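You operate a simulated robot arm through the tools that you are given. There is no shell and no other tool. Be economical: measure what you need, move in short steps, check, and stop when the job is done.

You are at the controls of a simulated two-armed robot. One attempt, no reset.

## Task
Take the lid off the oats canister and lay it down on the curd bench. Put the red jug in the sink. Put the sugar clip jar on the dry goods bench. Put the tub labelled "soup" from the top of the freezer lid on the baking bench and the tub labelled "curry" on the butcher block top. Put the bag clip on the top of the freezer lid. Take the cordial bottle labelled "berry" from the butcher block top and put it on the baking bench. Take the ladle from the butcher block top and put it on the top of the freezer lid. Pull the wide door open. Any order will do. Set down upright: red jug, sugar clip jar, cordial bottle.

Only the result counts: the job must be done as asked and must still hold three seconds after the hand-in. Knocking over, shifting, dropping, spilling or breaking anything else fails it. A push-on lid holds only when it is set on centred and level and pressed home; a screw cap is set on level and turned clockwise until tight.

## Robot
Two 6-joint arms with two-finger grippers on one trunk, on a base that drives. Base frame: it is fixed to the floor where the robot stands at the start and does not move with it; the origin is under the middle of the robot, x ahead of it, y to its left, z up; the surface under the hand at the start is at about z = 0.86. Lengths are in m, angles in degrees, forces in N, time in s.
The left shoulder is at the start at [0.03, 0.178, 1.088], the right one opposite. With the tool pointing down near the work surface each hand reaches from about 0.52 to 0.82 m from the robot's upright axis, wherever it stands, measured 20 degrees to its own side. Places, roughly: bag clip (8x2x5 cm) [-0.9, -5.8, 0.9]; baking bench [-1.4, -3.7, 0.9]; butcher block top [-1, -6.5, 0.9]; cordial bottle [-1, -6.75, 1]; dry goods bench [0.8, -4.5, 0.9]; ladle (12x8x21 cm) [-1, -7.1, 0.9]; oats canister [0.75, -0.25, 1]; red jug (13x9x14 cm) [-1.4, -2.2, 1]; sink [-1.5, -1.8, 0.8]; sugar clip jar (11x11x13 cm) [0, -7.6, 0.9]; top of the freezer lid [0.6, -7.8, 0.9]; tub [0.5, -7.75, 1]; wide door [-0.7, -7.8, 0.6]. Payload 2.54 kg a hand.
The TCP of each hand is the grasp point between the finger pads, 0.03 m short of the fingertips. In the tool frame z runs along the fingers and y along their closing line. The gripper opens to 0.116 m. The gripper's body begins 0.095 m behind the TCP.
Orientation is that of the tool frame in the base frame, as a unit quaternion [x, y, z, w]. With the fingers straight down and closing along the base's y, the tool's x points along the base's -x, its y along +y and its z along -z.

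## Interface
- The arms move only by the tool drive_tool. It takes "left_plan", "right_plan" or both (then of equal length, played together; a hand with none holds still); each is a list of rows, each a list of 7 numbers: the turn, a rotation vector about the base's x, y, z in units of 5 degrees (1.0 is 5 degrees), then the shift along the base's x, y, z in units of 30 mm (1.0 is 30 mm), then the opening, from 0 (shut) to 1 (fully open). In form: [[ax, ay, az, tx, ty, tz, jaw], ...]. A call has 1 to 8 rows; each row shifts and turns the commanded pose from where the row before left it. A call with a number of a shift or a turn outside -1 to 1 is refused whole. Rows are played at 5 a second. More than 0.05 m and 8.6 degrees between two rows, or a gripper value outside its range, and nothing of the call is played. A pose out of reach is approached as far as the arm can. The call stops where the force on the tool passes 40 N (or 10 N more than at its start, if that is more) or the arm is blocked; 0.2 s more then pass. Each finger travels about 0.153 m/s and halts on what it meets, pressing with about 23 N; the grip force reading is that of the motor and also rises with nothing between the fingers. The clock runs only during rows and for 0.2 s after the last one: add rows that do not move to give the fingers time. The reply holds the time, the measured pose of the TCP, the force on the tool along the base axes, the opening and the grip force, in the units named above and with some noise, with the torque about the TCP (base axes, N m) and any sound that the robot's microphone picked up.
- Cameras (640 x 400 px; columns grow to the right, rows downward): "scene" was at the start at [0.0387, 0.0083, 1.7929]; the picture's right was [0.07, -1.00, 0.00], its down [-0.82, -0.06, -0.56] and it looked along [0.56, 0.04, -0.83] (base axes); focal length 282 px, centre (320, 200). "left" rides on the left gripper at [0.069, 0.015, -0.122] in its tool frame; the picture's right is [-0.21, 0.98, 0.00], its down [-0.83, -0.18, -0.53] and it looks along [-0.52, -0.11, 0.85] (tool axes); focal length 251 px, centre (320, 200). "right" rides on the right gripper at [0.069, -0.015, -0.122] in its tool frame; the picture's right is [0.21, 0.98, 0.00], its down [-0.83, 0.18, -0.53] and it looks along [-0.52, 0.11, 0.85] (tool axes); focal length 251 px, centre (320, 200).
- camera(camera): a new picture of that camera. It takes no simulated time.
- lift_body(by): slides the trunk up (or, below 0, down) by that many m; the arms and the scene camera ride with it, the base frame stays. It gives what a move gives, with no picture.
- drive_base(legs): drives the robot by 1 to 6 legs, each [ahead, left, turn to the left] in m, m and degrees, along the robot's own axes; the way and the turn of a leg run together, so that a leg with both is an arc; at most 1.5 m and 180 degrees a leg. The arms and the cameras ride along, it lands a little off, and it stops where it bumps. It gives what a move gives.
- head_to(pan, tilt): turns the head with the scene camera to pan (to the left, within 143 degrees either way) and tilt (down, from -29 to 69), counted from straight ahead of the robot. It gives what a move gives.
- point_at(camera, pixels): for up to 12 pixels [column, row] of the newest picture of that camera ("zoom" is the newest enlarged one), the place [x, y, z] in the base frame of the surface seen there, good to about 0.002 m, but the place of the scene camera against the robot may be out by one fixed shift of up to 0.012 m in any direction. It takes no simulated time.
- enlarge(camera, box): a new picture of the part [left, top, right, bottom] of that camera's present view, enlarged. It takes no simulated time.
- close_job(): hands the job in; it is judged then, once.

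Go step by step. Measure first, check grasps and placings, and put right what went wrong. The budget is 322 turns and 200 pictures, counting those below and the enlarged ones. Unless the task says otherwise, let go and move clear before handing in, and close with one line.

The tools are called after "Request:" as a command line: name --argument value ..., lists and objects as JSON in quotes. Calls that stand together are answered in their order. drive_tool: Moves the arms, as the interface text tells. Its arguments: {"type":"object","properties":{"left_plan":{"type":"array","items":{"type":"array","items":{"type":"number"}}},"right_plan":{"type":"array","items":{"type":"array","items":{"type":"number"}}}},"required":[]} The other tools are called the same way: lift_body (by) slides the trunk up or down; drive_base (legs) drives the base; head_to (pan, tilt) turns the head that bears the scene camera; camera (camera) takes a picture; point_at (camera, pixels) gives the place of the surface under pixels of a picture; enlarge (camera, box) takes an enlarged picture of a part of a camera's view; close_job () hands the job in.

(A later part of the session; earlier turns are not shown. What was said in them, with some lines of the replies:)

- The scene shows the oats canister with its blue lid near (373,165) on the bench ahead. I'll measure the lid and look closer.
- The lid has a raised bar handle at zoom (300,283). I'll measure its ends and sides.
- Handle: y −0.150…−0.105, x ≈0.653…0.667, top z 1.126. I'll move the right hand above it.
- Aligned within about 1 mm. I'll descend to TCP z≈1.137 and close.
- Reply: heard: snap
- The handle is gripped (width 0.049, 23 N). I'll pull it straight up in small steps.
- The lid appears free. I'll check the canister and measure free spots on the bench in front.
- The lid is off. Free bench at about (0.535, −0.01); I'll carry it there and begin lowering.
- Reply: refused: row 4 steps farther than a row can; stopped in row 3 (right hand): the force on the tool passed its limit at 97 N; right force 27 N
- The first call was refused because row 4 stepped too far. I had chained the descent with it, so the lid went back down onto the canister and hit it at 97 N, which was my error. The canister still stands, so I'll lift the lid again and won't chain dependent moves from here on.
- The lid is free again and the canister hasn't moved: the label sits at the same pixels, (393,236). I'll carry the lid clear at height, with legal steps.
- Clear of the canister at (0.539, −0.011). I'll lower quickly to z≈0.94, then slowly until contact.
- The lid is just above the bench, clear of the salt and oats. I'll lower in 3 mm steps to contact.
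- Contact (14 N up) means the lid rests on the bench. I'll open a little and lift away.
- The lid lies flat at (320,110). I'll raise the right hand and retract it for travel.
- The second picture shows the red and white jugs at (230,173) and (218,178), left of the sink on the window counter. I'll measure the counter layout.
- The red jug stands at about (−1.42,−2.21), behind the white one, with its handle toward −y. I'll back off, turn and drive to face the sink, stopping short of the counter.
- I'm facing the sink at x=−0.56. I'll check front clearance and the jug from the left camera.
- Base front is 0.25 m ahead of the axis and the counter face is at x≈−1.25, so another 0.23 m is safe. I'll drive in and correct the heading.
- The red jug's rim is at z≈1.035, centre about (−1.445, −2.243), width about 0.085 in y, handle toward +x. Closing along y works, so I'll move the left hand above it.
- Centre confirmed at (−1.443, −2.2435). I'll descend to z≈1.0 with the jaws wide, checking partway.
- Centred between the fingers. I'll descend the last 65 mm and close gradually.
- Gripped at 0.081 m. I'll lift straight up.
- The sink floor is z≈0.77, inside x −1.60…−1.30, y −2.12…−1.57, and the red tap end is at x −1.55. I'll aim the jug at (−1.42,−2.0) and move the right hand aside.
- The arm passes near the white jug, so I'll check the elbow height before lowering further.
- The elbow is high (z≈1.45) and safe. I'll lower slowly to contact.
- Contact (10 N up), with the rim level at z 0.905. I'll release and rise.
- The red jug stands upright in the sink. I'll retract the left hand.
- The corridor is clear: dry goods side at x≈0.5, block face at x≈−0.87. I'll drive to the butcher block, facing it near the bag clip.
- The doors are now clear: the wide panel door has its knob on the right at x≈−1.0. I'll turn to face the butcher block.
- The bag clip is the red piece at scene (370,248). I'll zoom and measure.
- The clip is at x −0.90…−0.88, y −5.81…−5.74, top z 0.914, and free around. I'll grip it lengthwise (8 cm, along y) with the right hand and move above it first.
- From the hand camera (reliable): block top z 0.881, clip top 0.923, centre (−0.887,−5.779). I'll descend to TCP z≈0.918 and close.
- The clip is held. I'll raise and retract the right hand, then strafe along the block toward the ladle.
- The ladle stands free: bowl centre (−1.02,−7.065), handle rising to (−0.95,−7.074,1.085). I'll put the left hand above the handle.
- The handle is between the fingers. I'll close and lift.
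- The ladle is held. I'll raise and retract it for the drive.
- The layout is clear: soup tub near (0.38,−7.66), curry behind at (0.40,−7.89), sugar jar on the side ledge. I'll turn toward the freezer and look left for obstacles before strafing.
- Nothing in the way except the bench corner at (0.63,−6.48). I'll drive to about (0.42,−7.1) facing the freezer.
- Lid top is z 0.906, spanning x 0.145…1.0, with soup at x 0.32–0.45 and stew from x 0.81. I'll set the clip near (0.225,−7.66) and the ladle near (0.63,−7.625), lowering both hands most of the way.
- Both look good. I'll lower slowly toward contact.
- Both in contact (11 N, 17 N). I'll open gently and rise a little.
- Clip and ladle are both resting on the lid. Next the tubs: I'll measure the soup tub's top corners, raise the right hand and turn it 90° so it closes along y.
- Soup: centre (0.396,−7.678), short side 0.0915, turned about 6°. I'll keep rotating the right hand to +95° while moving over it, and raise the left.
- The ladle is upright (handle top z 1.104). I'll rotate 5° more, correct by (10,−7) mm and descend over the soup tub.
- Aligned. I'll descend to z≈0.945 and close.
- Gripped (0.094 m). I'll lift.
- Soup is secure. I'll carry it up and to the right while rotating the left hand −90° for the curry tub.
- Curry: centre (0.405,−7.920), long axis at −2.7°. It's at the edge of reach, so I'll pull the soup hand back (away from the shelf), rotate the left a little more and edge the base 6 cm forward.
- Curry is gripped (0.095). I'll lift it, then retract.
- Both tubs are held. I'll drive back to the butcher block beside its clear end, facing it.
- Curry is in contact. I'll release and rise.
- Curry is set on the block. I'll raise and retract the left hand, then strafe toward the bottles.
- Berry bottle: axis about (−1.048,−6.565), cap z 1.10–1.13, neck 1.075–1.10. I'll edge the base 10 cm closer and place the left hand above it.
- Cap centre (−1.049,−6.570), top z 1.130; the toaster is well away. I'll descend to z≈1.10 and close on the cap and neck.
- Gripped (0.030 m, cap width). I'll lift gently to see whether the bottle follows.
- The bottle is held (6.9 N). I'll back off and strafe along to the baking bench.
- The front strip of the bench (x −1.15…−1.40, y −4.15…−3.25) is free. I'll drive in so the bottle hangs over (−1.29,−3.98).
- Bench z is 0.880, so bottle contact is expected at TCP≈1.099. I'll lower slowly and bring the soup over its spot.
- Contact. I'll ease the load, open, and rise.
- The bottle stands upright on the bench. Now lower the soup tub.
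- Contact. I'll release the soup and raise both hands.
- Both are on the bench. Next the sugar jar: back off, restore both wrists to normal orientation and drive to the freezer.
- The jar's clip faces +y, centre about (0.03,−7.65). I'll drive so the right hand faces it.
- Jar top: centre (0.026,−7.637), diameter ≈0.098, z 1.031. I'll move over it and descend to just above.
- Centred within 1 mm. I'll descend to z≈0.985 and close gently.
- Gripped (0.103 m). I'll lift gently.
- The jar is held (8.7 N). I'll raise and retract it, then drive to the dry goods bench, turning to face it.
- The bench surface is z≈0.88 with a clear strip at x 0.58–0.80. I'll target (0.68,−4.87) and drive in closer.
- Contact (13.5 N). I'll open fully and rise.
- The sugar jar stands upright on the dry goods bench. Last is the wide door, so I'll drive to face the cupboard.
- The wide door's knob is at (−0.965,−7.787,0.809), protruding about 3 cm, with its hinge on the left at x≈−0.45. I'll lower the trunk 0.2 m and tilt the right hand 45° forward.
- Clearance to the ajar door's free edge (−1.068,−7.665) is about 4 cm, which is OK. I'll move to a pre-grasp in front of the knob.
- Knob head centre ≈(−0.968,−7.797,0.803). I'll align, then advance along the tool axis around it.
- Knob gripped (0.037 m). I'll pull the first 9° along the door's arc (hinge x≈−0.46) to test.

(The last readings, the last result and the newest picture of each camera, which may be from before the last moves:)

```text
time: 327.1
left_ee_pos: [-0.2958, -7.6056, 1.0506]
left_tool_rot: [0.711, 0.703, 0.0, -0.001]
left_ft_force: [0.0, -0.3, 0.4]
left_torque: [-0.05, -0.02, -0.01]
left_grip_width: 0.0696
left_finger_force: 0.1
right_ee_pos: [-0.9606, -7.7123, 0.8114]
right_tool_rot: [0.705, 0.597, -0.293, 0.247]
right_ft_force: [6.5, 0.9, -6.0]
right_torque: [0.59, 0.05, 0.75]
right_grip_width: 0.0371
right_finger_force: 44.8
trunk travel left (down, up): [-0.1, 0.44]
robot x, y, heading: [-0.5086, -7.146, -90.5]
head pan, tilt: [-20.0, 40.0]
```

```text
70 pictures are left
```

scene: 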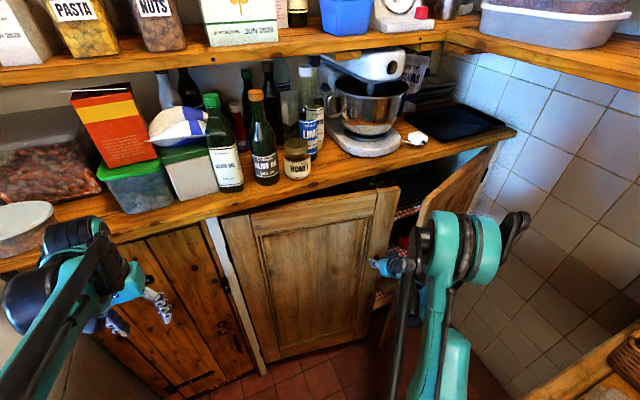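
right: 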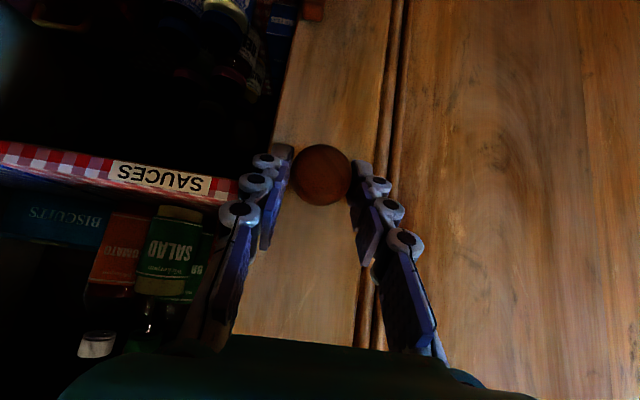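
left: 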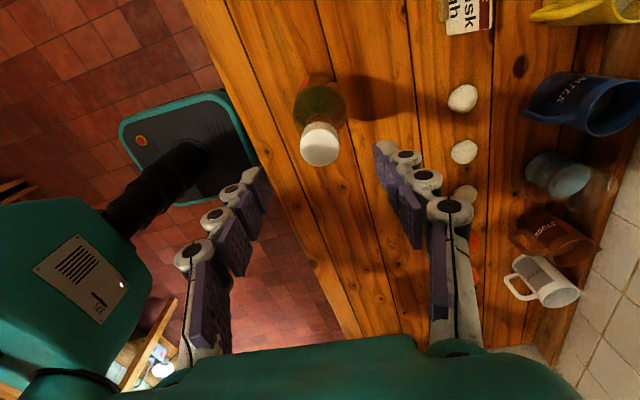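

The door follows. I'll continue to about 24°.

Request:
drive_tool --right_plan '[[0, 0, -0.6, 0.16, 0.87, 0, 0.1], [0, 0, -0.6, 0.21, 0.86, 0, 0.1], [0, 0, -0.6, 0.25, 0.85, 0, 0.1], [0, 0, -0.6, 0.29, 0.84, 0, 0.1], [0, 0, -0.6, 0.34, 0.82, 0, 0.1]]'

Request:
camera --camera "scene"

```text
time: 327.5
left_ee_pos: [-0.2948, -7.6054, 1.0502]
left_tool_rot: [0.711, 0.703, 0.001, 0.001]
left_ft_force: [0.1, 0.8, -0.4]
left_torque: [0.0, 0.01, -0.02]
left_grip_width: 0.0698
left_finger_force: 0.2
right_ee_pos: [-0.9577, -7.6935, 0.813]
right_tool_rot: [0.718, 0.586, -0.291, 0.238]
right_ft_force: [0.5, 2.6, -18.6]
right_torque: [0.28, -0.03, 0.53]
right_grip_width: 0.0373
right_finger_force: 45.0
right hand out of reach, approached as far as the arm can: row 1, 2
trunk travel left (down, up): [-0.1, 0.44]
robot x, y, heading: [-0.508, -7.149, -90.6]
head pan, tilt: [-20.0, 40.0]
stopped in row 2 (right hand): the force on the tool passed its limit at 46 N (the readings are from after the stop); the commanded pose is now the measured one
```

```text
69 pictures are left
```

scene: 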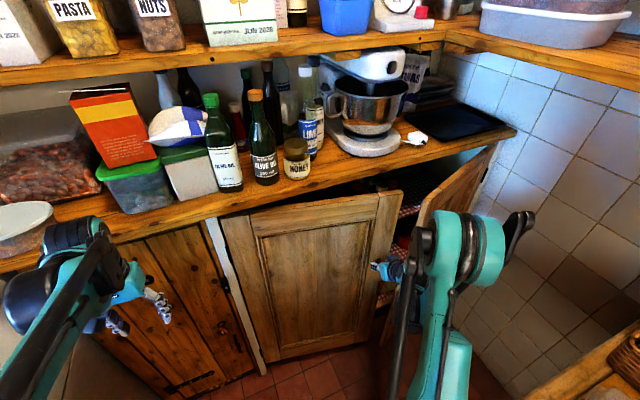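

The door is open about 12° and the arm has run out of room because I'm too near. I'll release the knob, lift the hand clear, back the base off and raise the trunk for a better reach.

Request:
drive_tool --right_plan '[[0, 0, 0, 0, 0, 0, 0.3], [0, 0, 0, 0, 0, 0, 0.5], [0, 0, 0, 0, 0, 0, 0.5], [0, 0, 0, 0.05, 0.3, 0.7, 0.5], [0, 0, 0, 0.05, 0.3, 0.9, 0.5], [0, 0, 0, 0.05, 0.3, 0.9, 0.5]]'

Request:
camera --camera "right"

```text
time: 328.9
left_ee_pos: [-0.2954, -7.6038, 1.0512]
left_tool_rot: [0.71, 0.704, 0.001, 0.0]
left_ft_force: [0.5, -0.2, 0.9]
left_torque: [-0.03, 0.02, 0.02]
left_grip_width: 0.0695
left_finger_force: 0.1
right_ee_pos: [-0.9532, -7.6669, 0.891]
right_tool_rot: [0.718, 0.584, -0.294, 0.239]
right_ft_force: [0.3, 0.0, 0.2]
right_torque: [-0.03, -0.03, 0.01]
right_grip_width: 0.0581
right_finger_force: 0.1
trunk travel left (down, up): [-0.1, 0.44]
robot x, y, heading: [-0.5073, -7.1475, -90.8]
head pan, tilt: [-20.0, 40.0]
```

```text
68 pictures are left
```

right: 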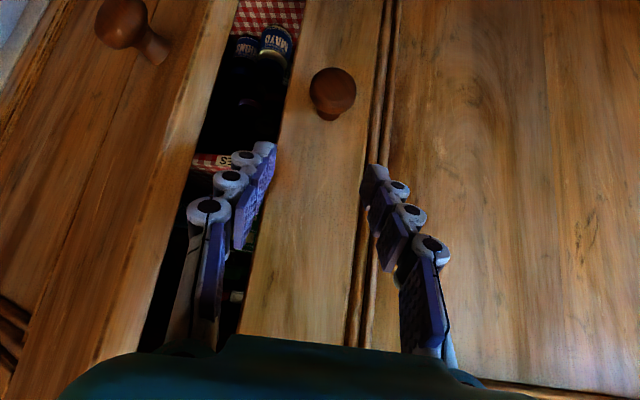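

Request:
drive_base --legs '[[-0.22, 0, 0.8]]'

Request:
lift_body --by 0.12

Request:
camera --camera "right"

Request:
camera --camera "scene"

```text
time: 330.6
left_ee_pos: [-0.2697, -7.3744, 1.0511]
left_tool_rot: [0.701, 0.713, -0.001, 0.001]
left_ft_force: [0.3, 0.3, 0.1]
left_torque: [-0.09, 0.1, -0.01]
left_grip_width: 0.0694
left_finger_force: 0.1
right_ee_pos: [-0.9278, -7.4537, 0.8926]
right_tool_rot: [0.71, 0.593, -0.292, 0.243]
right_ft_force: [0.3, -0.3, -0.2]
right_torque: [-0.01, 0.03, -0.01]
right_grip_width: 0.0582
right_finger_force: 0.1
trunk travel left (down, up): [-0.1, 0.44]
robot x, y, heading: [-0.499, -6.9292, -89.0]
head pan, tilt: [-20.0, 40.0]
```

```text
time: 332.1
left_ee_pos: [-0.2718, -7.3779, 1.1716]
left_tool_rot: [0.701, 0.713, 0.001, 0.0]
left_ft_force: [0.0, -0.8, 0.0]
left_torque: [0.05, 0.0, 0.0]
left_grip_width: 0.0697
left_finger_force: 0.0
right_ee_pos: [-0.9296, -7.4562, 1.0091]
right_tool_rot: [0.711, 0.593, -0.29, 0.242]
right_ft_force: [-0.3, 0.0, -0.4]
right_torque: [0.0, 0.0, 0.01]
right_grip_width: 0.058
right_finger_force: 0.1
trunk travel left (down, up): [-0.22, 0.32]
robot x, y, heading: [-0.4937, -6.9267, -89.2]
head pan, tilt: [-20.0, 40.0]
```

```text
67 pictures are left
```

right: 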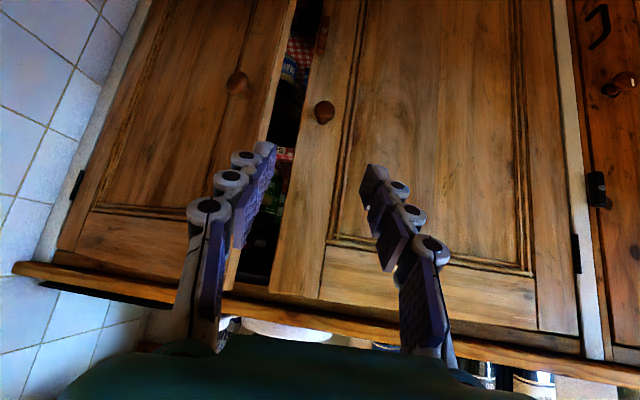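

```text
66 pictures are left
```

scene: 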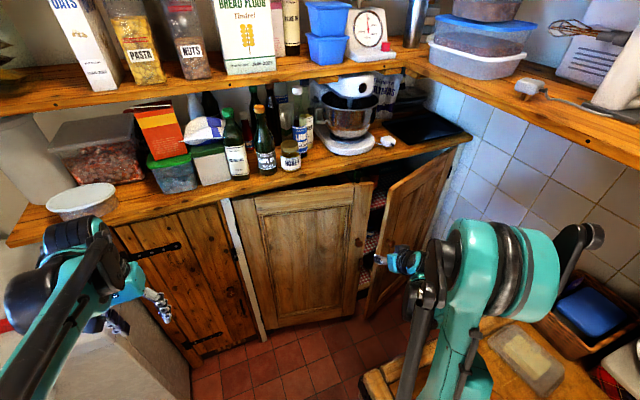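

Request:
point_at --camera "right" --pixels '[[324, 112], [316, 112], [332, 112], [324, 102], [324, 122], [345, 150], [290, 180], [275, 130], [560, 200], [262, 130]]'

```text
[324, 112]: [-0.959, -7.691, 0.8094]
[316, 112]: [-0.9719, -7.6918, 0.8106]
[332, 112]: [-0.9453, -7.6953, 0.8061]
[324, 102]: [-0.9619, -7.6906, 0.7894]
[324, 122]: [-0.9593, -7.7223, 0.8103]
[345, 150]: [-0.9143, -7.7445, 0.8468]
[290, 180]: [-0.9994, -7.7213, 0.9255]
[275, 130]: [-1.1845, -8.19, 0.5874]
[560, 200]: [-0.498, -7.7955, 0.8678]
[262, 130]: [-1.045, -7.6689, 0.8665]
```

Knob head is now ≈(−0.957,−7.700,0.803). I'll approach it again along the tool axis.

Request:
drive_tool --right_plan '[[0, 0, 0, -0.06, -0.86, -0.63, 0.5], [0, 0, 0, -0.06, -0.86, -0.63, 0.5], [0, 0, 0, -0.06, -0.86, -0.63, 0.5], [0, 0, 0, -0.06, -0.86, -0.63, 0.5], [0, 0, 0, -0.06, -0.86, -0.63, 0.5], [0, 0, 0, -0.06, -0.86, -0.63, 0.5], [0, 0, 0, -0.12, -0.69, -0.72, 0.5], [0, 0, 0, -0.12, -0.69, -0.72, 0.5]]'

Request:
camera --camera "right"

```text
time: 333.9
left_ee_pos: [-0.2718, -7.3781, 1.1716]
left_tool_rot: [0.702, 0.713, 0.0, 0.001]
left_ft_force: [0.4, 0.0, 0.5]
left_torque: [0.02, -0.02, 0.0]
left_grip_width: 0.0695
left_finger_force: 0.0
right_ee_pos: [-0.9465, -7.6547, 0.8493]
right_tool_rot: [0.712, 0.593, -0.29, 0.242]
right_ft_force: [-0.2, -0.3, -0.3]
right_torque: [-0.02, 0.02, -0.05]
right_grip_width: 0.0578
right_finger_force: 0.0
trunk travel left (down, up): [-0.22, 0.32]
robot x, y, heading: [-0.4984, -6.9284, -89.1]
head pan, tilt: [-20.0, 40.0]
```

```text
65 pictures are left
```

right: 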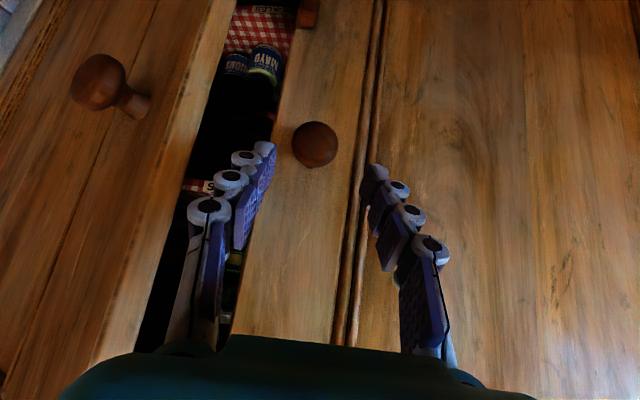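

Request:
drive_tool --right_plan '[[0, 0, 0, -0.15, -0.65, -0.66, 0.5], [0, 0, 0, -0.15, -0.65, -0.66, 0.5], [0, 0, 0, 0, 0, 0, 0.35], [0, 0, 0, 0, 0, 0, 0.2], [0, 0, 0, 0, 0, 0, 0.1], [0, 0, 0, 0, 0, 0, 0.1]]'

Request:
camera --camera "right"

```text
time: 335.3
left_ee_pos: [-0.2729, -7.3781, 1.1702]
left_tool_rot: [0.701, 0.713, 0.0, 0.002]
left_ft_force: [-1.1, 0.5, -0.2]
left_torque: [-0.02, 0.02, 0.05]
left_grip_width: 0.0695
left_finger_force: 0.0
right_ee_pos: [-0.9573, -7.6917, 0.8117]
right_tool_rot: [0.711, 0.593, -0.291, 0.243]
right_ft_force: [-13.5, 3.8, 1.2]
right_torque: [0.22, 0.43, 0.38]
right_grip_width: 0.0368
right_finger_force: 44.5
trunk travel left (down, up): [-0.22, 0.32]
robot x, y, heading: [-0.5018, -6.93, -89.0]
head pan, tilt: [-20.0, 40.0]
```

```text
64 pictures are left
```

right: 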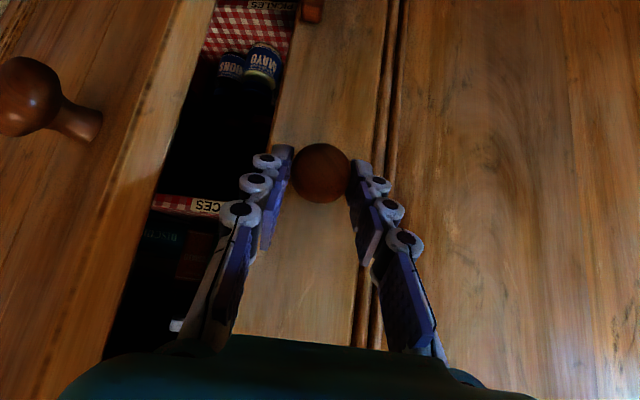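

Request:
drive_tool --right_plan '[[0, 0, -0.6, 0.2, 0.85, 0, 0.1], [0, 0, -0.6, 0.24, 0.84, 0, 0.1], [0, 0, -0.6, 0.28, 0.82, 0, 0.1], [0, 0, -0.6, 0.33, 0.81, 0, 0.1]]'

```text
time: 336.3
left_ee_pos: [-0.273, -7.3777, 1.171]
left_tool_rot: [0.702, 0.712, 0.001, 0.001]
left_ft_force: [-0.2, -0.5, -0.5]
left_torque: [0.02, 0.01, -0.01]
left_grip_width: 0.0695
left_finger_force: 0.1
right_ee_pos: [-0.924, -7.5915, 0.8123]
right_tool_rot: [0.769, 0.515, -0.314, 0.21]
right_ft_force: [-10.1, 6.8, -0.2]
right_torque: [0.92, -0.31, 0.89]
right_grip_width: 0.0368
right_finger_force: 45.1
trunk travel left (down, up): [-0.22, 0.32]
robot x, y, heading: [-0.4985, -6.9253, -89.2]
head pan, tilt: [-20.0, 40.0]
```

Going well. Continue the arc.

Request:
drive_tool --right_plan '[[0, 0, -0.6, 0.3, 0.79, 0, 0.1], [0, 0, -0.6, 0.34, 0.77, 0, 0.1], [0, 0, -0.6, 0.38, 0.75, 0, 0.1]]'

Request:
camera --camera "scene"

```text
time: 336.7
left_ee_pos: [-0.2729, -7.3787, 1.1698]
left_tool_rot: [0.702, 0.713, 0.0, 0.0]
left_ft_force: [0.7, 0.8, 0.6]
left_torque: [0.01, 0.03, 0.01]
left_grip_width: 0.07
left_finger_force: 0.0
right_ee_pos: [-0.9198, -7.5834, 0.8147]
right_tool_rot: [0.782, 0.501, -0.312, 0.2]
right_ft_force: [-3.0, 2.6, -24.4]
right_torque: [0.41, 0.05, 0.21]
right_grip_width: 0.0371
right_finger_force: 44.9
right hand out of reach, approached as far as the arm can: row 1, 2
trunk travel left (down, up): [-0.22, 0.32]
robot x, y, heading: [-0.4953, -6.9275, -89.4]
head pan, tilt: [-20.0, 40.0]
stopped in row 2 (right hand): the force on the tool passed its limit at 43 N (the readings are from after the stop); the commanded pose is now the measured one
```

```text
63 pictures are left
```

scene: 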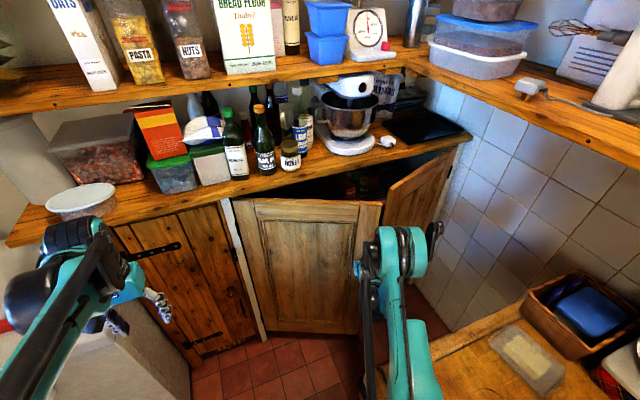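

Now at about 24° and limited again. I'll release, and instead put the closed fingers straight down behind the door's free edge and sweep it open from inside. First lift clear and return the tool to vertical.

Request:
drive_tool --right_plan '[[0, 0, 0, 0, 0, 0, 0.3], [0, 0, 0, 0, 0, 0, 0.5], [0, 0, 0, 0, 0, 0, 0.5], [0, 0, 0, 0.05, 0.3, 0.7, 0.5], [0, 0, 0, 0.05, 0.3, 0.9, 0.5], [0, 0, 0, 0.1, 0.5, 0.9, 0.5], [0, 0, 0, 0.1, 0.5, 0.9, 0.5], [0, 0, 0, 0.1, 0.5, 0.9, 0.5]]'

Request:
lift_body --by 0.2

Request:
camera --camera "right"

Request:
camera --camera "scene"

```text
time: 338.5
left_ee_pos: [-0.2709, -7.3755, 1.1712]
left_tool_rot: [0.702, 0.712, 0.0, 0.001]
left_ft_force: [0.4, 0.4, -0.4]
left_torque: [-0.03, 0.02, -0.03]
left_grip_width: 0.0693
left_finger_force: 0.1
right_ee_pos: [-0.9063, -7.5203, 0.947]
right_tool_rot: [0.781, 0.5, -0.314, 0.203]
right_ft_force: [0.7, 0.2, -0.3]
right_torque: [-0.03, 0.0, 0.03]
right_grip_width: 0.058
right_finger_force: 0.1
trunk travel left (down, up): [-0.22, 0.32]
robot x, y, heading: [-0.4966, -6.9293, -89.0]
head pan, tilt: [-20.0, 40.0]
```

```text
time: 340.6
left_ee_pos: [-0.2715, -7.3777, 1.3713]
left_tool_rot: [0.702, 0.712, 0.001, 0.0]
left_ft_force: [-0.7, -0.4, 0.5]
left_torque: [-0.02, -0.01, -0.03]
left_grip_width: 0.0696
left_finger_force: 0.1
right_ee_pos: [-0.9065, -7.5216, 1.1464]
right_tool_rot: [0.781, 0.501, -0.315, 0.202]
right_ft_force: [-0.8, 0.5, -0.2]
right_torque: [0.04, 0.0, -0.01]
right_grip_width: 0.0581
right_finger_force: 0.1
trunk travel left (down, up): [-0.42, 0.12]
robot x, y, heading: [-0.4941, -6.9272, -89.1]
head pan, tilt: [-20.0, 40.0]
```

```text
62 pictures are left
```

right: 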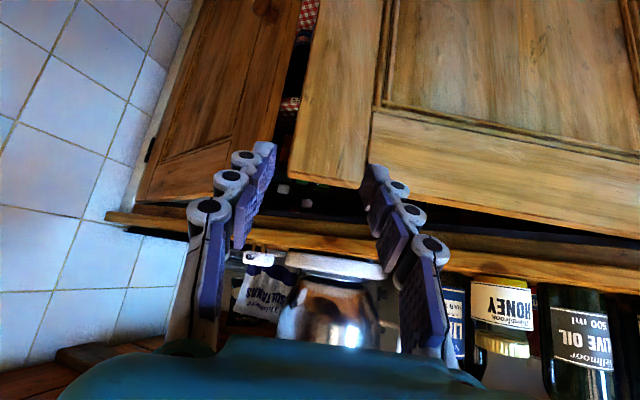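

```text
61 pictures are left
```

scene: 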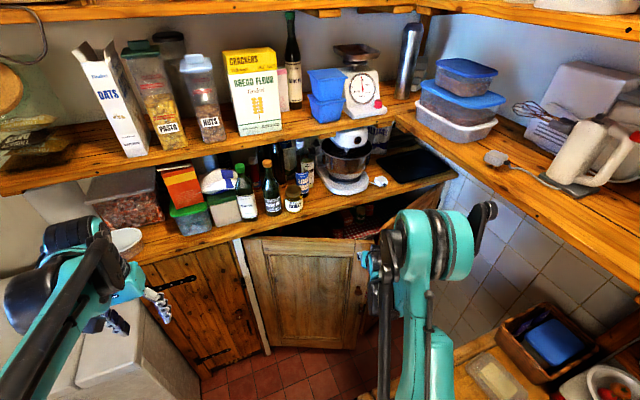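

Request:
point_at --camera "right" --pixels '[[295, 175], [340, 182], [500, 215], [620, 235], [330, 240], [150, 215], [200, 200], [250, 190], [300, 200], [350, 262]]'

Request:
enlarge --camera "right" --box '[120, 120, 480, 290]'

```text
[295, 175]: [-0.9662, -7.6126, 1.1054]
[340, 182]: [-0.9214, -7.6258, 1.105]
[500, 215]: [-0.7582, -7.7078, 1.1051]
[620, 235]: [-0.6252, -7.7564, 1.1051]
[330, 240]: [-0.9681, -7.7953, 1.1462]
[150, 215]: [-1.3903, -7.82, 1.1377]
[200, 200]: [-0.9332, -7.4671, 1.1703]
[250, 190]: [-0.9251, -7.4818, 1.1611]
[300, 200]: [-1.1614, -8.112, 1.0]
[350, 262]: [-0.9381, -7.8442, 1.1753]
```

```text
1.78 times, centred on (300, 205) of right
```

zoom: 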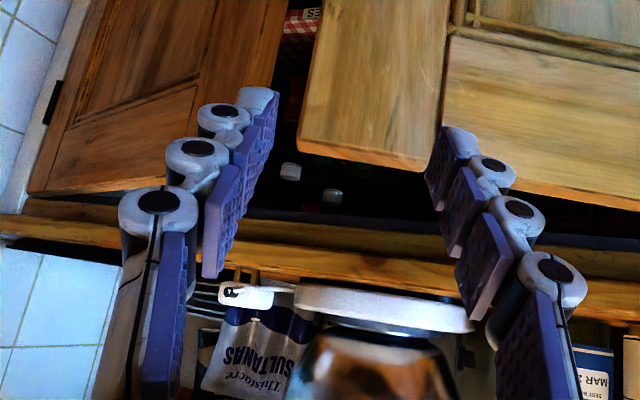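

Door top is z 1.105, now open about 23°; the counter front edge is y −7.795. I'll turn the tool vertical, shut the fingers and raise over the door.

Request:
drive_tool --right_plan '[[0.909, -0.418, 0, 0, 0, 0.2, 0.3], [0.909, -0.418, 0, 0, 0, 0.2, 0.1], [0.909, -0.418, 0, 0, 0, 0.2, 0], [0.909, -0.418, 0, 0, 0, 0.2, 0], [0.909, -0.418, 0, 0, 0, 0.2, 0], [0.909, -0.418, 0, 0, 0, 0.2, 0], [0.909, -0.418, 0, 0, 0, 0.2, 0], [0.909, -0.418, 0, 0, 0, 0.2, 0]]'

Request:
drive_tool --right_plan '[[0.8, -0.36, 0, 0, 0, 0.2, 0], [0, 0, 0, 0, 0, 0.2, 0]]'

Request:
drive_base --legs '[[0.12, 0, 0]]'

Request:
camera --camera "right"

```text
time: 342.4
left_ee_pos: [-0.272, -7.3776, 1.3706]
left_tool_rot: [0.702, 0.712, 0.001, 0.0]
left_ft_force: [-0.1, -0.4, 0.5]
left_torque: [0.02, -0.01, 0.0]
left_grip_width: 0.0697
left_finger_force: 0.1
right_ee_pos: [-0.9073, -7.522, 1.1932]
right_tool_rot: [0.842, 0.539, -0.028, 0.016]
right_ft_force: [0.5, 0.3, 0.5]
right_torque: [0.03, 0.0, 0.0]
right_grip_width: 0.0001
right_finger_force: 23.3
trunk travel left (down, up): [-0.42, 0.12]
robot x, y, heading: [-0.4969, -6.9272, -89.3]
head pan, tilt: [-20.0, 40.0]
```

```text
time: 343.1
left_ee_pos: [-0.271, -7.3777, 1.3705]
left_tool_rot: [0.702, 0.712, 0.0, 0.001]
left_ft_force: [-0.1, 0.6, -0.4]
left_torque: [0.0, -0.01, 0.0]
left_grip_width: 0.07
left_finger_force: 0.0
right_ee_pos: [-0.9065, -7.5203, 1.2059]
right_tool_rot: [0.842, 0.539, 0.004, -0.002]
right_ft_force: [-0.6, -0.1, -0.2]
right_torque: [-0.03, 0.02, 0.0]
right_grip_width: 0.0002
right_finger_force: 23.8
trunk travel left (down, up): [-0.42, 0.12]
robot x, y, heading: [-0.4961, -6.9317, -89.0]
head pan, tilt: [-20.0, 40.0]
```

```text
time: 344.3
left_ee_pos: [-0.27, -7.4958, 1.3698]
left_tool_rot: [0.702, 0.712, 0.0, 0.001]
left_ft_force: [-0.4, -0.6, -0.5]
left_torque: [-0.01, -0.02, -0.05]
left_grip_width: 0.0697
left_finger_force: 0.0
right_ee_pos: [-0.9066, -7.6377, 1.2072]
right_tool_rot: [0.843, 0.538, 0.004, -0.003]
right_ft_force: [0.0, -0.7, -0.2]
right_torque: [-0.01, -0.04, 0.0]
right_grip_width: 0.0
right_finger_force: 22.8
trunk travel left (down, up): [-0.42, 0.12]
robot x, y, heading: [-0.4953, -7.044, -89.1]
head pan, tilt: [-20.0, 40.0]
```

```text
59 pictures are left
```

right: 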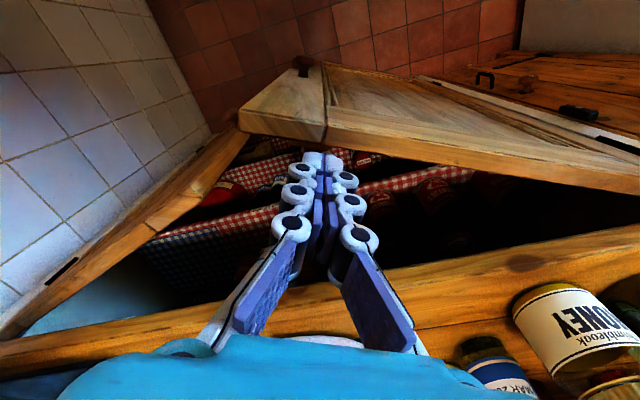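

Request:
point_at --camera "right" --pixels '[[322, 142], [270, 130], [450, 165], [330, 100], [240, 120], [215, 160], [400, 275], [560, 320]]'

Request:
drive_tool --right_plan '[[0, 0, 0, 0, -0.9, 0, 0], [0, 0, 0, 0, -0.9, 0, 0], [0, 0, 0, 0, 0, -0.9, 0]]'

Request:
camera --camera "right"

Request:
camera --camera "scene"

```text
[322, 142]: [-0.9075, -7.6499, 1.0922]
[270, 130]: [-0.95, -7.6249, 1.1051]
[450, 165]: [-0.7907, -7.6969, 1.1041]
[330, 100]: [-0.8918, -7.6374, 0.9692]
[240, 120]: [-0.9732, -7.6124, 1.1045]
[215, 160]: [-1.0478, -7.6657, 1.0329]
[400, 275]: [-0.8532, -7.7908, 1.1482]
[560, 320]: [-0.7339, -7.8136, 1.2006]
```

```text
time: 345.1
left_ee_pos: [-0.2707, -7.4949, 1.3705]
left_tool_rot: [0.702, 0.712, 0.001, 0.0]
left_ft_force: [-0.1, -0.1, -0.4]
left_torque: [-0.03, -0.04, 0.0]
left_grip_width: 0.0692
left_finger_force: 0.0
right_ee_pos: [-0.9061, -7.6938, 1.1789]
right_tool_rot: [0.842, 0.539, 0.004, -0.002]
right_ft_force: [1.1, 0.7, -0.3]
right_torque: [0.0, -0.02, -0.02]
right_grip_width: 0.0
right_finger_force: 23.0
trunk travel left (down, up): [-0.42, 0.12]
robot x, y, heading: [-0.4948, -7.0458, -89.1]
head pan, tilt: [-20.0, 40.0]
```

```text
58 pictures are left
```

right: 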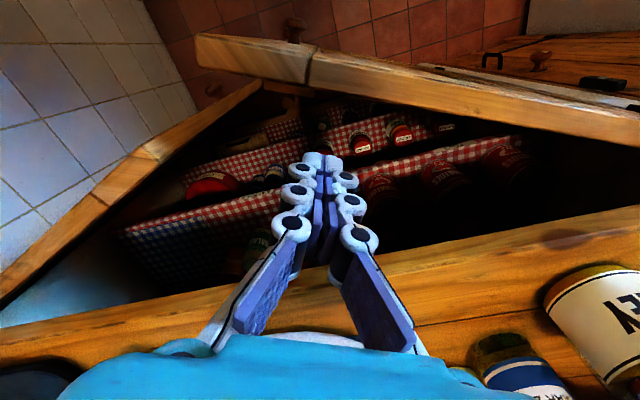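

```text
57 pictures are left
```

scene: 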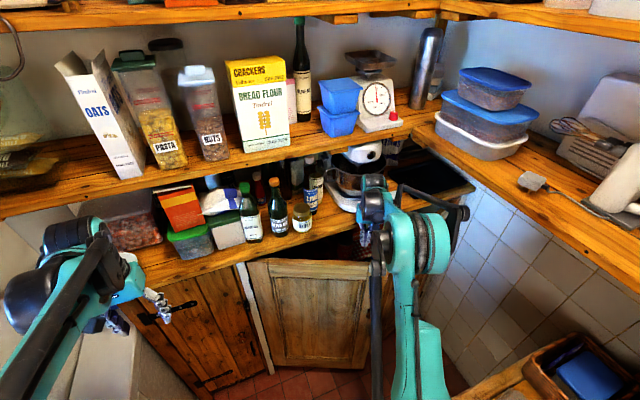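

The fingers are in the gap behind the door. I'll lower to z≈1.07.

Request:
drive_tool --right_plan '[[0, 0, 0, 0, 0, -0.9, 0], [0, 0, 0, 0, 0, -0.9, 0], [0, 0, 0, 0, 0, -0.9, 0], [0, 0, 0, 0, 0, -0.9, 0]]'

Request:
camera --camera "right"

```text
time: 346.1
left_ee_pos: [-0.2707, -7.4965, 1.3702]
left_tool_rot: [0.702, 0.713, 0.001, 0.0]
left_ft_force: [0.6, -0.1, -0.9]
left_torque: [-0.02, -0.01, -0.02]
left_grip_width: 0.0697
left_finger_force: 0.1
right_ee_pos: [-0.9069, -7.6944, 1.0703]
right_tool_rot: [0.842, 0.539, 0.004, -0.002]
right_ft_force: [-1.2, -0.7, 0.4]
right_torque: [0.0, 0.0, -0.01]
right_grip_width: 0.0001
right_finger_force: 22.5
trunk travel left (down, up): [-0.42, 0.12]
robot x, y, heading: [-0.4961, -7.0433, -89.4]
head pan, tilt: [-20.0, 40.0]
```

```text
56 pictures are left
```

right: 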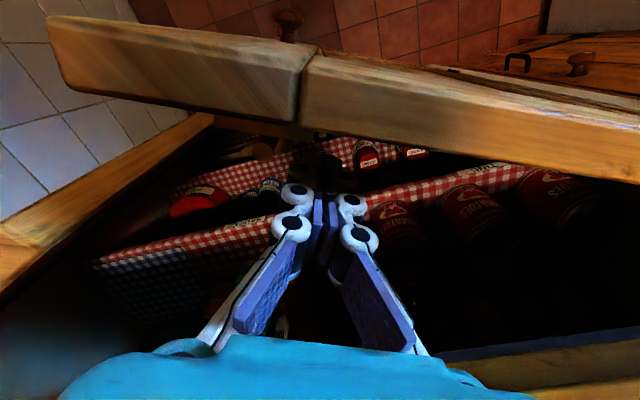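

I'll sweep the door open along its arc from inside.

Request:
drive_tool --right_plan '[[0, 0, 0, 0.26, 0.9, 0, 0], [0, 0, 0, 0.32, 0.88, 0, 0], [0, 0, 0, 0.37, 0.86, 0, 0], [0, 0, 0, 0.42, 0.84, 0, 0], [0, 0, 0, 0.47, 0.81, 0, 0], [0, 0, 0, 0.52, 0.78, 0, 0]]'

Request:
camera --camera "scene"

```text
time: 347.5
left_ee_pos: [-0.2691, -7.4952, 1.3707]
left_tool_rot: [0.702, 0.712, 0.0, 0.0]
left_ft_force: [1.1, 0.0, 0.1]
left_torque: [-0.03, 0.03, -0.01]
left_grip_width: 0.0695
left_finger_force: 0.2
right_ee_pos: [-0.8355, -7.5415, 1.0699]
right_tool_rot: [0.842, 0.539, 0.002, -0.002]
right_ft_force: [0.0, 0.7, 0.3]
right_torque: [-0.03, 0.03, -0.02]
right_grip_width: 0.0
right_finger_force: 22.9
trunk travel left (down, up): [-0.42, 0.12]
robot x, y, heading: [-0.496, -7.0489, -89.4]
head pan, tilt: [-20.0, 40.0]
```

```text
55 pictures are left
```

scene: 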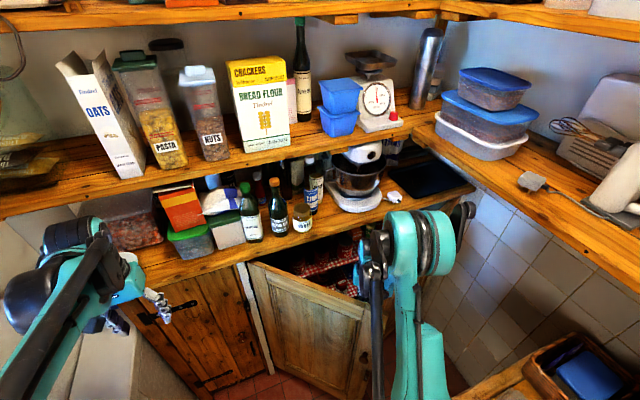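

The door is at about 40° now. I'll sweep further by moving the base back and left together, fingers staying behind the door.

Request:
drive_base --legs '[[-0.15, 0.15, 0]]'

Request:
camera --camera "scene"

Request:
camera --camera "right"

```text
time: 349.1
left_ee_pos: [-0.1244, -7.3439, 1.3713]
left_tool_rot: [0.702, 0.712, 0.001, 0.0]
left_ft_force: [0.3, 0.6, 0.0]
left_torque: [-0.05, 0.01, 0.01]
left_grip_width: 0.0698
left_finger_force: 0.2
right_ee_pos: [-0.6896, -7.3902, 1.0712]
right_tool_rot: [0.843, 0.538, 0.003, -0.002]
right_ft_force: [-0.8, -0.2, 0.3]
right_torque: [0.0, 0.02, 0.01]
right_grip_width: 0.0
right_finger_force: 28.5
trunk travel left (down, up): [-0.42, 0.12]
robot x, y, heading: [-0.3514, -6.8981, -89.2]
head pan, tilt: [-20.0, 40.0]
```

```text
54 pictures are left
```

scene: 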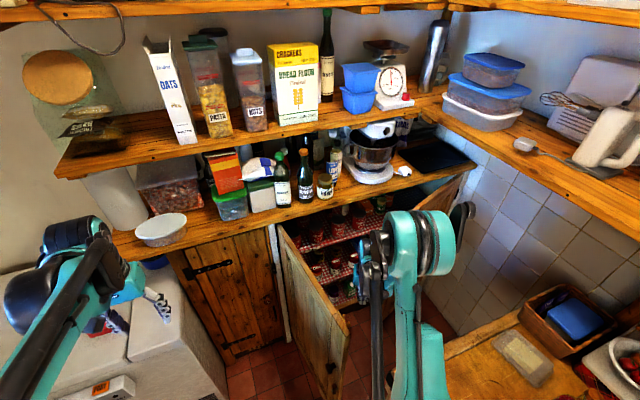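

```text
53 pictures are left
```

right: 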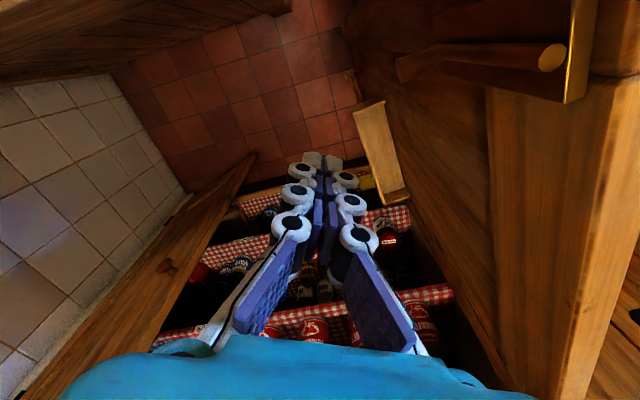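

The door is about 65–70° open. I'll nudge it a little further with +x.

Request:
drive_tool --right_plan '[[0, 0, 0, 0.9, 0.1, 0, 0], [0, 0, 0, 0.9, 0, 0, 0], [0, 0, 0, 0.9, 0, 0, 0], [0, 0, 0, 0, 0, 0, 0]]'

Request:
camera --camera "scene"

```text
time: 350.1
left_ee_pos: [-0.1248, -7.3445, 1.3706]
left_tool_rot: [0.702, 0.712, -0.001, 0.001]
left_ft_force: [-0.4, -0.1, 0.6]
left_torque: [0.0, -0.04, 0.0]
left_grip_width: 0.0698
left_finger_force: 0.1
right_ee_pos: [-0.6096, -7.3853, 1.0692]
right_tool_rot: [0.842, 0.539, 0.004, -0.003]
right_ft_force: [-0.5, 0.2, 0.7]
right_torque: [0.02, 0.0, -0.02]
right_grip_width: 0.0001
right_finger_force: 28.6
trunk travel left (down, up): [-0.42, 0.12]
robot x, y, heading: [-0.3496, -6.8957, -89.4]
head pan, tilt: [-20.0, 40.0]
```

```text
52 pictures are left
```

scene: 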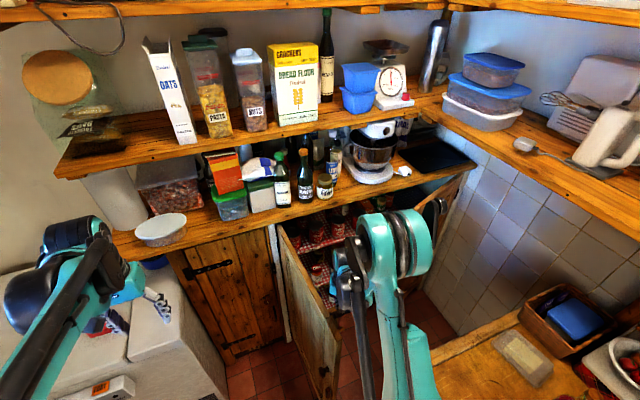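

The door is wide open (~75°). I'll withdraw the hand away from it and up, then check.

Request:
drive_tool --right_plan '[[0, 0, 0, -0.8, 0, 0, 0], [0, 0, 0, -0.8, 0, 0.3, 0], [0, 0, 0, 0, 0, 1, 0], [0, 0, 0, 0, 0, 1, 0], [0, 0, 0, 0, 0, 1, 0], [0, 0, 0, 0, 0, 1, 0], [0, 0, 0, 0, 0, 1, 0], [0, 0, 0, 0, 0, 1, 0]]'

Request:
drive_base --legs '[[-0.4, 0, 0]]'

Request:
head_to --pan 0 --tilt 35

Request:
camera --camera "scene"

```text
time: 351.9
left_ee_pos: [-0.1238, -7.3441, 1.3703]
left_tool_rot: [0.702, 0.712, 0.0, 0.0]
left_ft_force: [-1.0, 0.4, 0.3]
left_torque: [-0.01, 0.03, 0.02]
left_grip_width: 0.0697
left_finger_force: 0.1
right_ee_pos: [-0.6563, -7.3879, 1.2599]
right_tool_rot: [0.842, 0.539, 0.003, -0.002]
right_ft_force: [-0.8, 0.5, -1.0]
right_torque: [-0.03, 0.07, -0.02]
right_grip_width: 0.0001
right_finger_force: 29.0
trunk travel left (down, up): [-0.42, 0.12]
robot x, y, heading: [-0.351, -6.8971, -89.3]
head pan, tilt: [-20.0, 40.0]
```

```text
time: 354.4
left_ee_pos: [-0.131, -6.949, 1.3709]
left_tool_rot: [0.703, 0.711, 0.001, 0.001]
left_ft_force: [0.3, 0.9, -0.3]
left_torque: [0.01, -0.02, 0.01]
left_grip_width: 0.0696
left_finger_force: 0.0
right_ee_pos: [-0.664, -6.9908, 1.2582]
right_tool_rot: [0.843, 0.538, 0.004, -0.003]
right_ft_force: [0.7, -0.3, -0.5]
right_torque: [0.0, 0.04, 0.04]
right_grip_width: 0.0002
right_finger_force: 28.7
trunk travel left (down, up): [-0.42, 0.12]
robot x, y, heading: [-0.3538, -6.4963, -89.4]
head pan, tilt: [-20.0, 40.0]
```

```text
time: 355.2
left_ee_pos: [-0.1311, -6.9482, 1.3705]
left_tool_rot: [0.703, 0.711, 0.0, 0.0]
left_ft_force: [-0.6, 0.1, 0.3]
left_torque: [0.0, 0.03, 0.02]
left_grip_width: 0.0695
left_finger_force: 0.0
right_ee_pos: [-0.6642, -6.9915, 1.2589]
right_tool_rot: [0.843, 0.537, 0.004, -0.002]
right_ft_force: [-0.1, -0.4, -0.7]
right_torque: [0.01, -0.01, 0.0]
right_grip_width: 0.0
right_finger_force: 29.1
trunk travel left (down, up): [-0.42, 0.12]
robot x, y, heading: [-0.354, -6.4977, -89.5]
head pan, tilt: [0.0, 35.0]
```

```text
51 pictures are left
```

scene: 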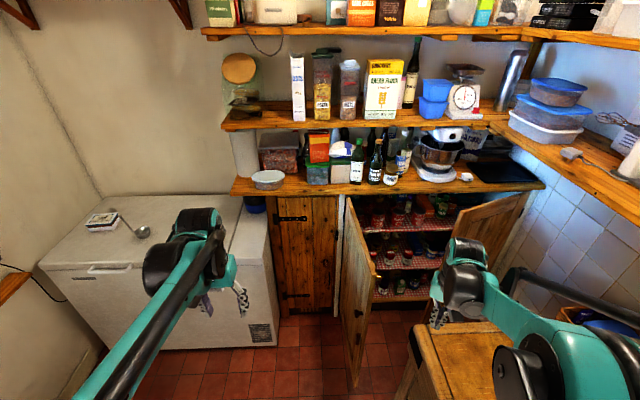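

The wide door stands open and the ladle is on the freezer. I'll check the bag clip and the block once before handing in.

Request:
drive_base --legs '[[0, -0.15, 25]]'

Request:
head_to --pan -15 --tilt 35

Request:
camera --camera "scene"

Request:
head_to --pan -100 --tilt 40

Request:
camera --camera "scene"

```text
time: 356.8
left_ee_pos: [-0.1097, -6.8655, 1.3701]
left_tool_rot: [0.567, 0.823, 0.002, 0.001]
left_ft_force: [-0.1, -0.3, 0.6]
left_torque: [0.02, -0.03, -0.03]
left_grip_width: 0.0693
left_finger_force: 0.1
right_ee_pos: [-0.5943, -7.0906, 1.2575]
right_tool_rot: [0.736, 0.677, 0.004, -0.004]
right_ft_force: [-1.7, -0.1, -0.7]
right_torque: [0.0, -0.07, 0.03]
right_grip_width: 0.0
right_finger_force: 28.8
trunk travel left (down, up): [-0.42, 0.12]
robot x, y, heading: [-0.474, -6.5216, -69.3]
head pan, tilt: [0.0, 35.0]
stopped in leg 1: the robot was blocked; the commanded pose is now the measured one
```

```text
time: 357.6
left_ee_pos: [-0.1051, -6.864, 1.3718]
left_tool_rot: [0.567, 0.824, 0.001, 0.0]
left_ft_force: [1.1, 0.3, 1.3]
left_torque: [0.01, 0.01, -0.05]
left_grip_width: 0.0694
left_finger_force: 0.0
right_ee_pos: [-0.59, -7.0887, 1.2594]
right_tool_rot: [0.735, 0.678, 0.002, -0.003]
right_ft_force: [0.3, -0.3, -0.6]
right_torque: [-0.03, 0.04, -0.03]
right_grip_width: 0.0
right_finger_force: 28.8
trunk travel left (down, up): [-0.42, 0.12]
robot x, y, heading: [-0.4716, -6.5219, -68.9]
head pan, tilt: [-15.0, 35.0]
```

```text
50 pictures are left
```

scene: 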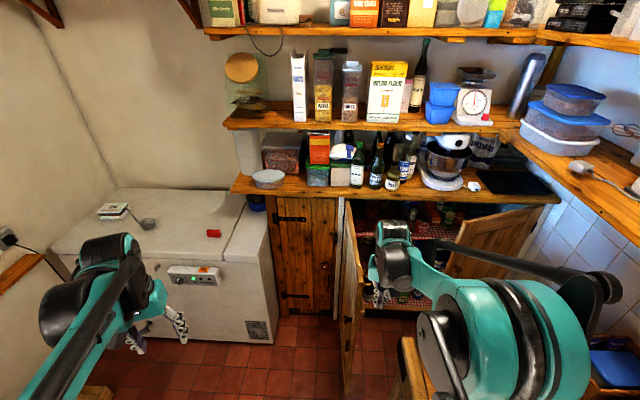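

```text
time: 359.1
left_ee_pos: [-0.1069, -6.864, 1.3707]
left_tool_rot: [0.567, 0.824, 0.0, 0.0]
left_ft_force: [0.0, 0.5, -0.1]
left_torque: [0.0, -0.01, 0.02]
left_grip_width: 0.0696
left_finger_force: 0.1
right_ee_pos: [-0.591, -7.0888, 1.2583]
right_tool_rot: [0.736, 0.678, 0.003, -0.003]
right_ft_force: [-0.5, 0.9, 0.6]
right_torque: [0.0, -0.04, 0.03]
right_grip_width: 0.0
right_finger_force: 28.9
trunk travel left (down, up): [-0.42, 0.12]
robot x, y, heading: [-0.4754, -6.5197, -69.3]
head pan, tilt: [-100.0, 40.0]
```

```text
49 pictures are left
```

scene: 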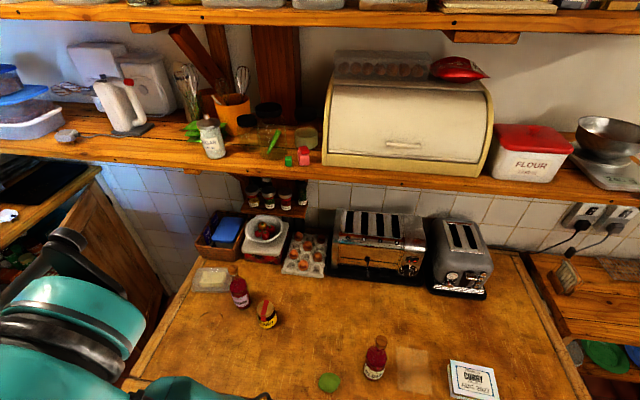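

The clip is on the lid at (213,232), and the block items are all standing. The base stopped against something while turning, most likely the block's side. I'll move off it and check that nothing shifted.

Request:
drive_base --legs '[[0, 0.2, 0]]'

Request:
camera --camera "scene"

Request:
head_to --pan -100 --tilt 60

Request:
camera --camera "scene"

```text
time: 360.7
left_ee_pos: [0.079, -6.7937, 1.37]
left_tool_rot: [0.567, 0.824, 0.0, 0.0]
left_ft_force: [0.2, 0.2, -0.1]
left_torque: [-0.01, 0.0, 0.0]
left_grip_width: 0.0698
left_finger_force: 0.1
right_ee_pos: [-0.4071, -7.0193, 1.2588]
right_tool_rot: [0.735, 0.678, 0.003, -0.003]
right_ft_force: [-0.5, 0.4, 0.0]
right_torque: [0.01, -0.01, 0.0]
right_grip_width: 0.0
right_finger_force: 28.8
trunk travel left (down, up): [-0.42, 0.12]
robot x, y, heading: [-0.2893, -6.4512, -69.1]
head pan, tilt: [-100.0, 40.0]
```

```text
48 pictures are left
```

scene: 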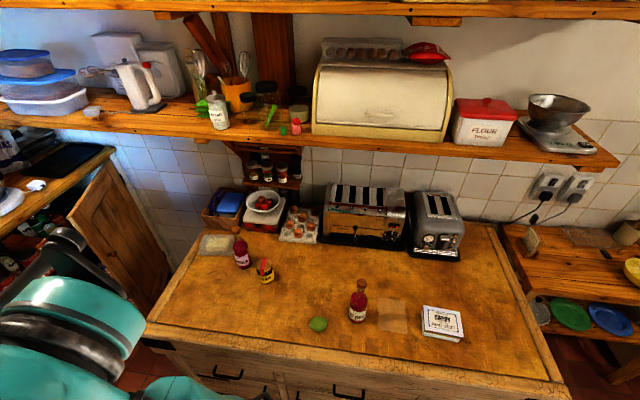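

```text
time: 361.6
left_ee_pos: [0.0778, -6.7939, 1.3699]
left_tool_rot: [0.567, 0.824, 0.0, 0.0]
left_ft_force: [-1.1, 0.0, 0.1]
left_torque: [0.0, -0.02, 0.03]
left_grip_width: 0.0697
left_finger_force: 0.1
right_ee_pos: [-0.407, -7.0185, 1.2588]
right_tool_rot: [0.735, 0.678, 0.002, -0.004]
right_ft_force: [0.4, 0.5, 0.9]
right_torque: [-0.02, 0.02, -0.01]
right_grip_width: 0.0
right_finger_force: 28.4
trunk travel left (down, up): [-0.42, 0.12]
robot x, y, heading: [-0.2882, -6.4525, -69.2]
head pan, tilt: [-100.0, 60.0]
```

```text
47 pictures are left
```

scene: 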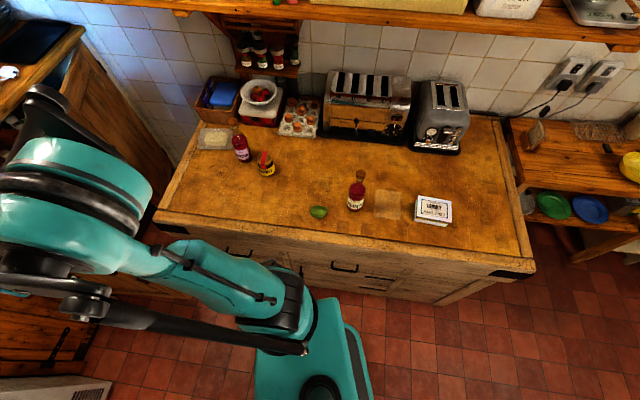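

Request:
point_at --camera "scene" --pixels '[[433, 210], [357, 190], [318, 211], [266, 165], [241, 148]]'

```text
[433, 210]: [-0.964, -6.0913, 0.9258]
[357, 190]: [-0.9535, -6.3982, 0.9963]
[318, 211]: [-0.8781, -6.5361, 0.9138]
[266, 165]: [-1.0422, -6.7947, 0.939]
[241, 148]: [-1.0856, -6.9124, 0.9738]
```

Nothing on the block has moved: curry is at (−0.964,−6.091), and the bottles are where they were. All parts are done and the hands are clear, so I'm handing in.

Request:
close_job

```text
The job is handed in.
```

All nine parts of the job are done and handed in. On the way, I once pressed the oats lid back onto the canister at 97 N by mistake, and the base once bumped something, most likely the butcher block. I saw nothing out of place after either.
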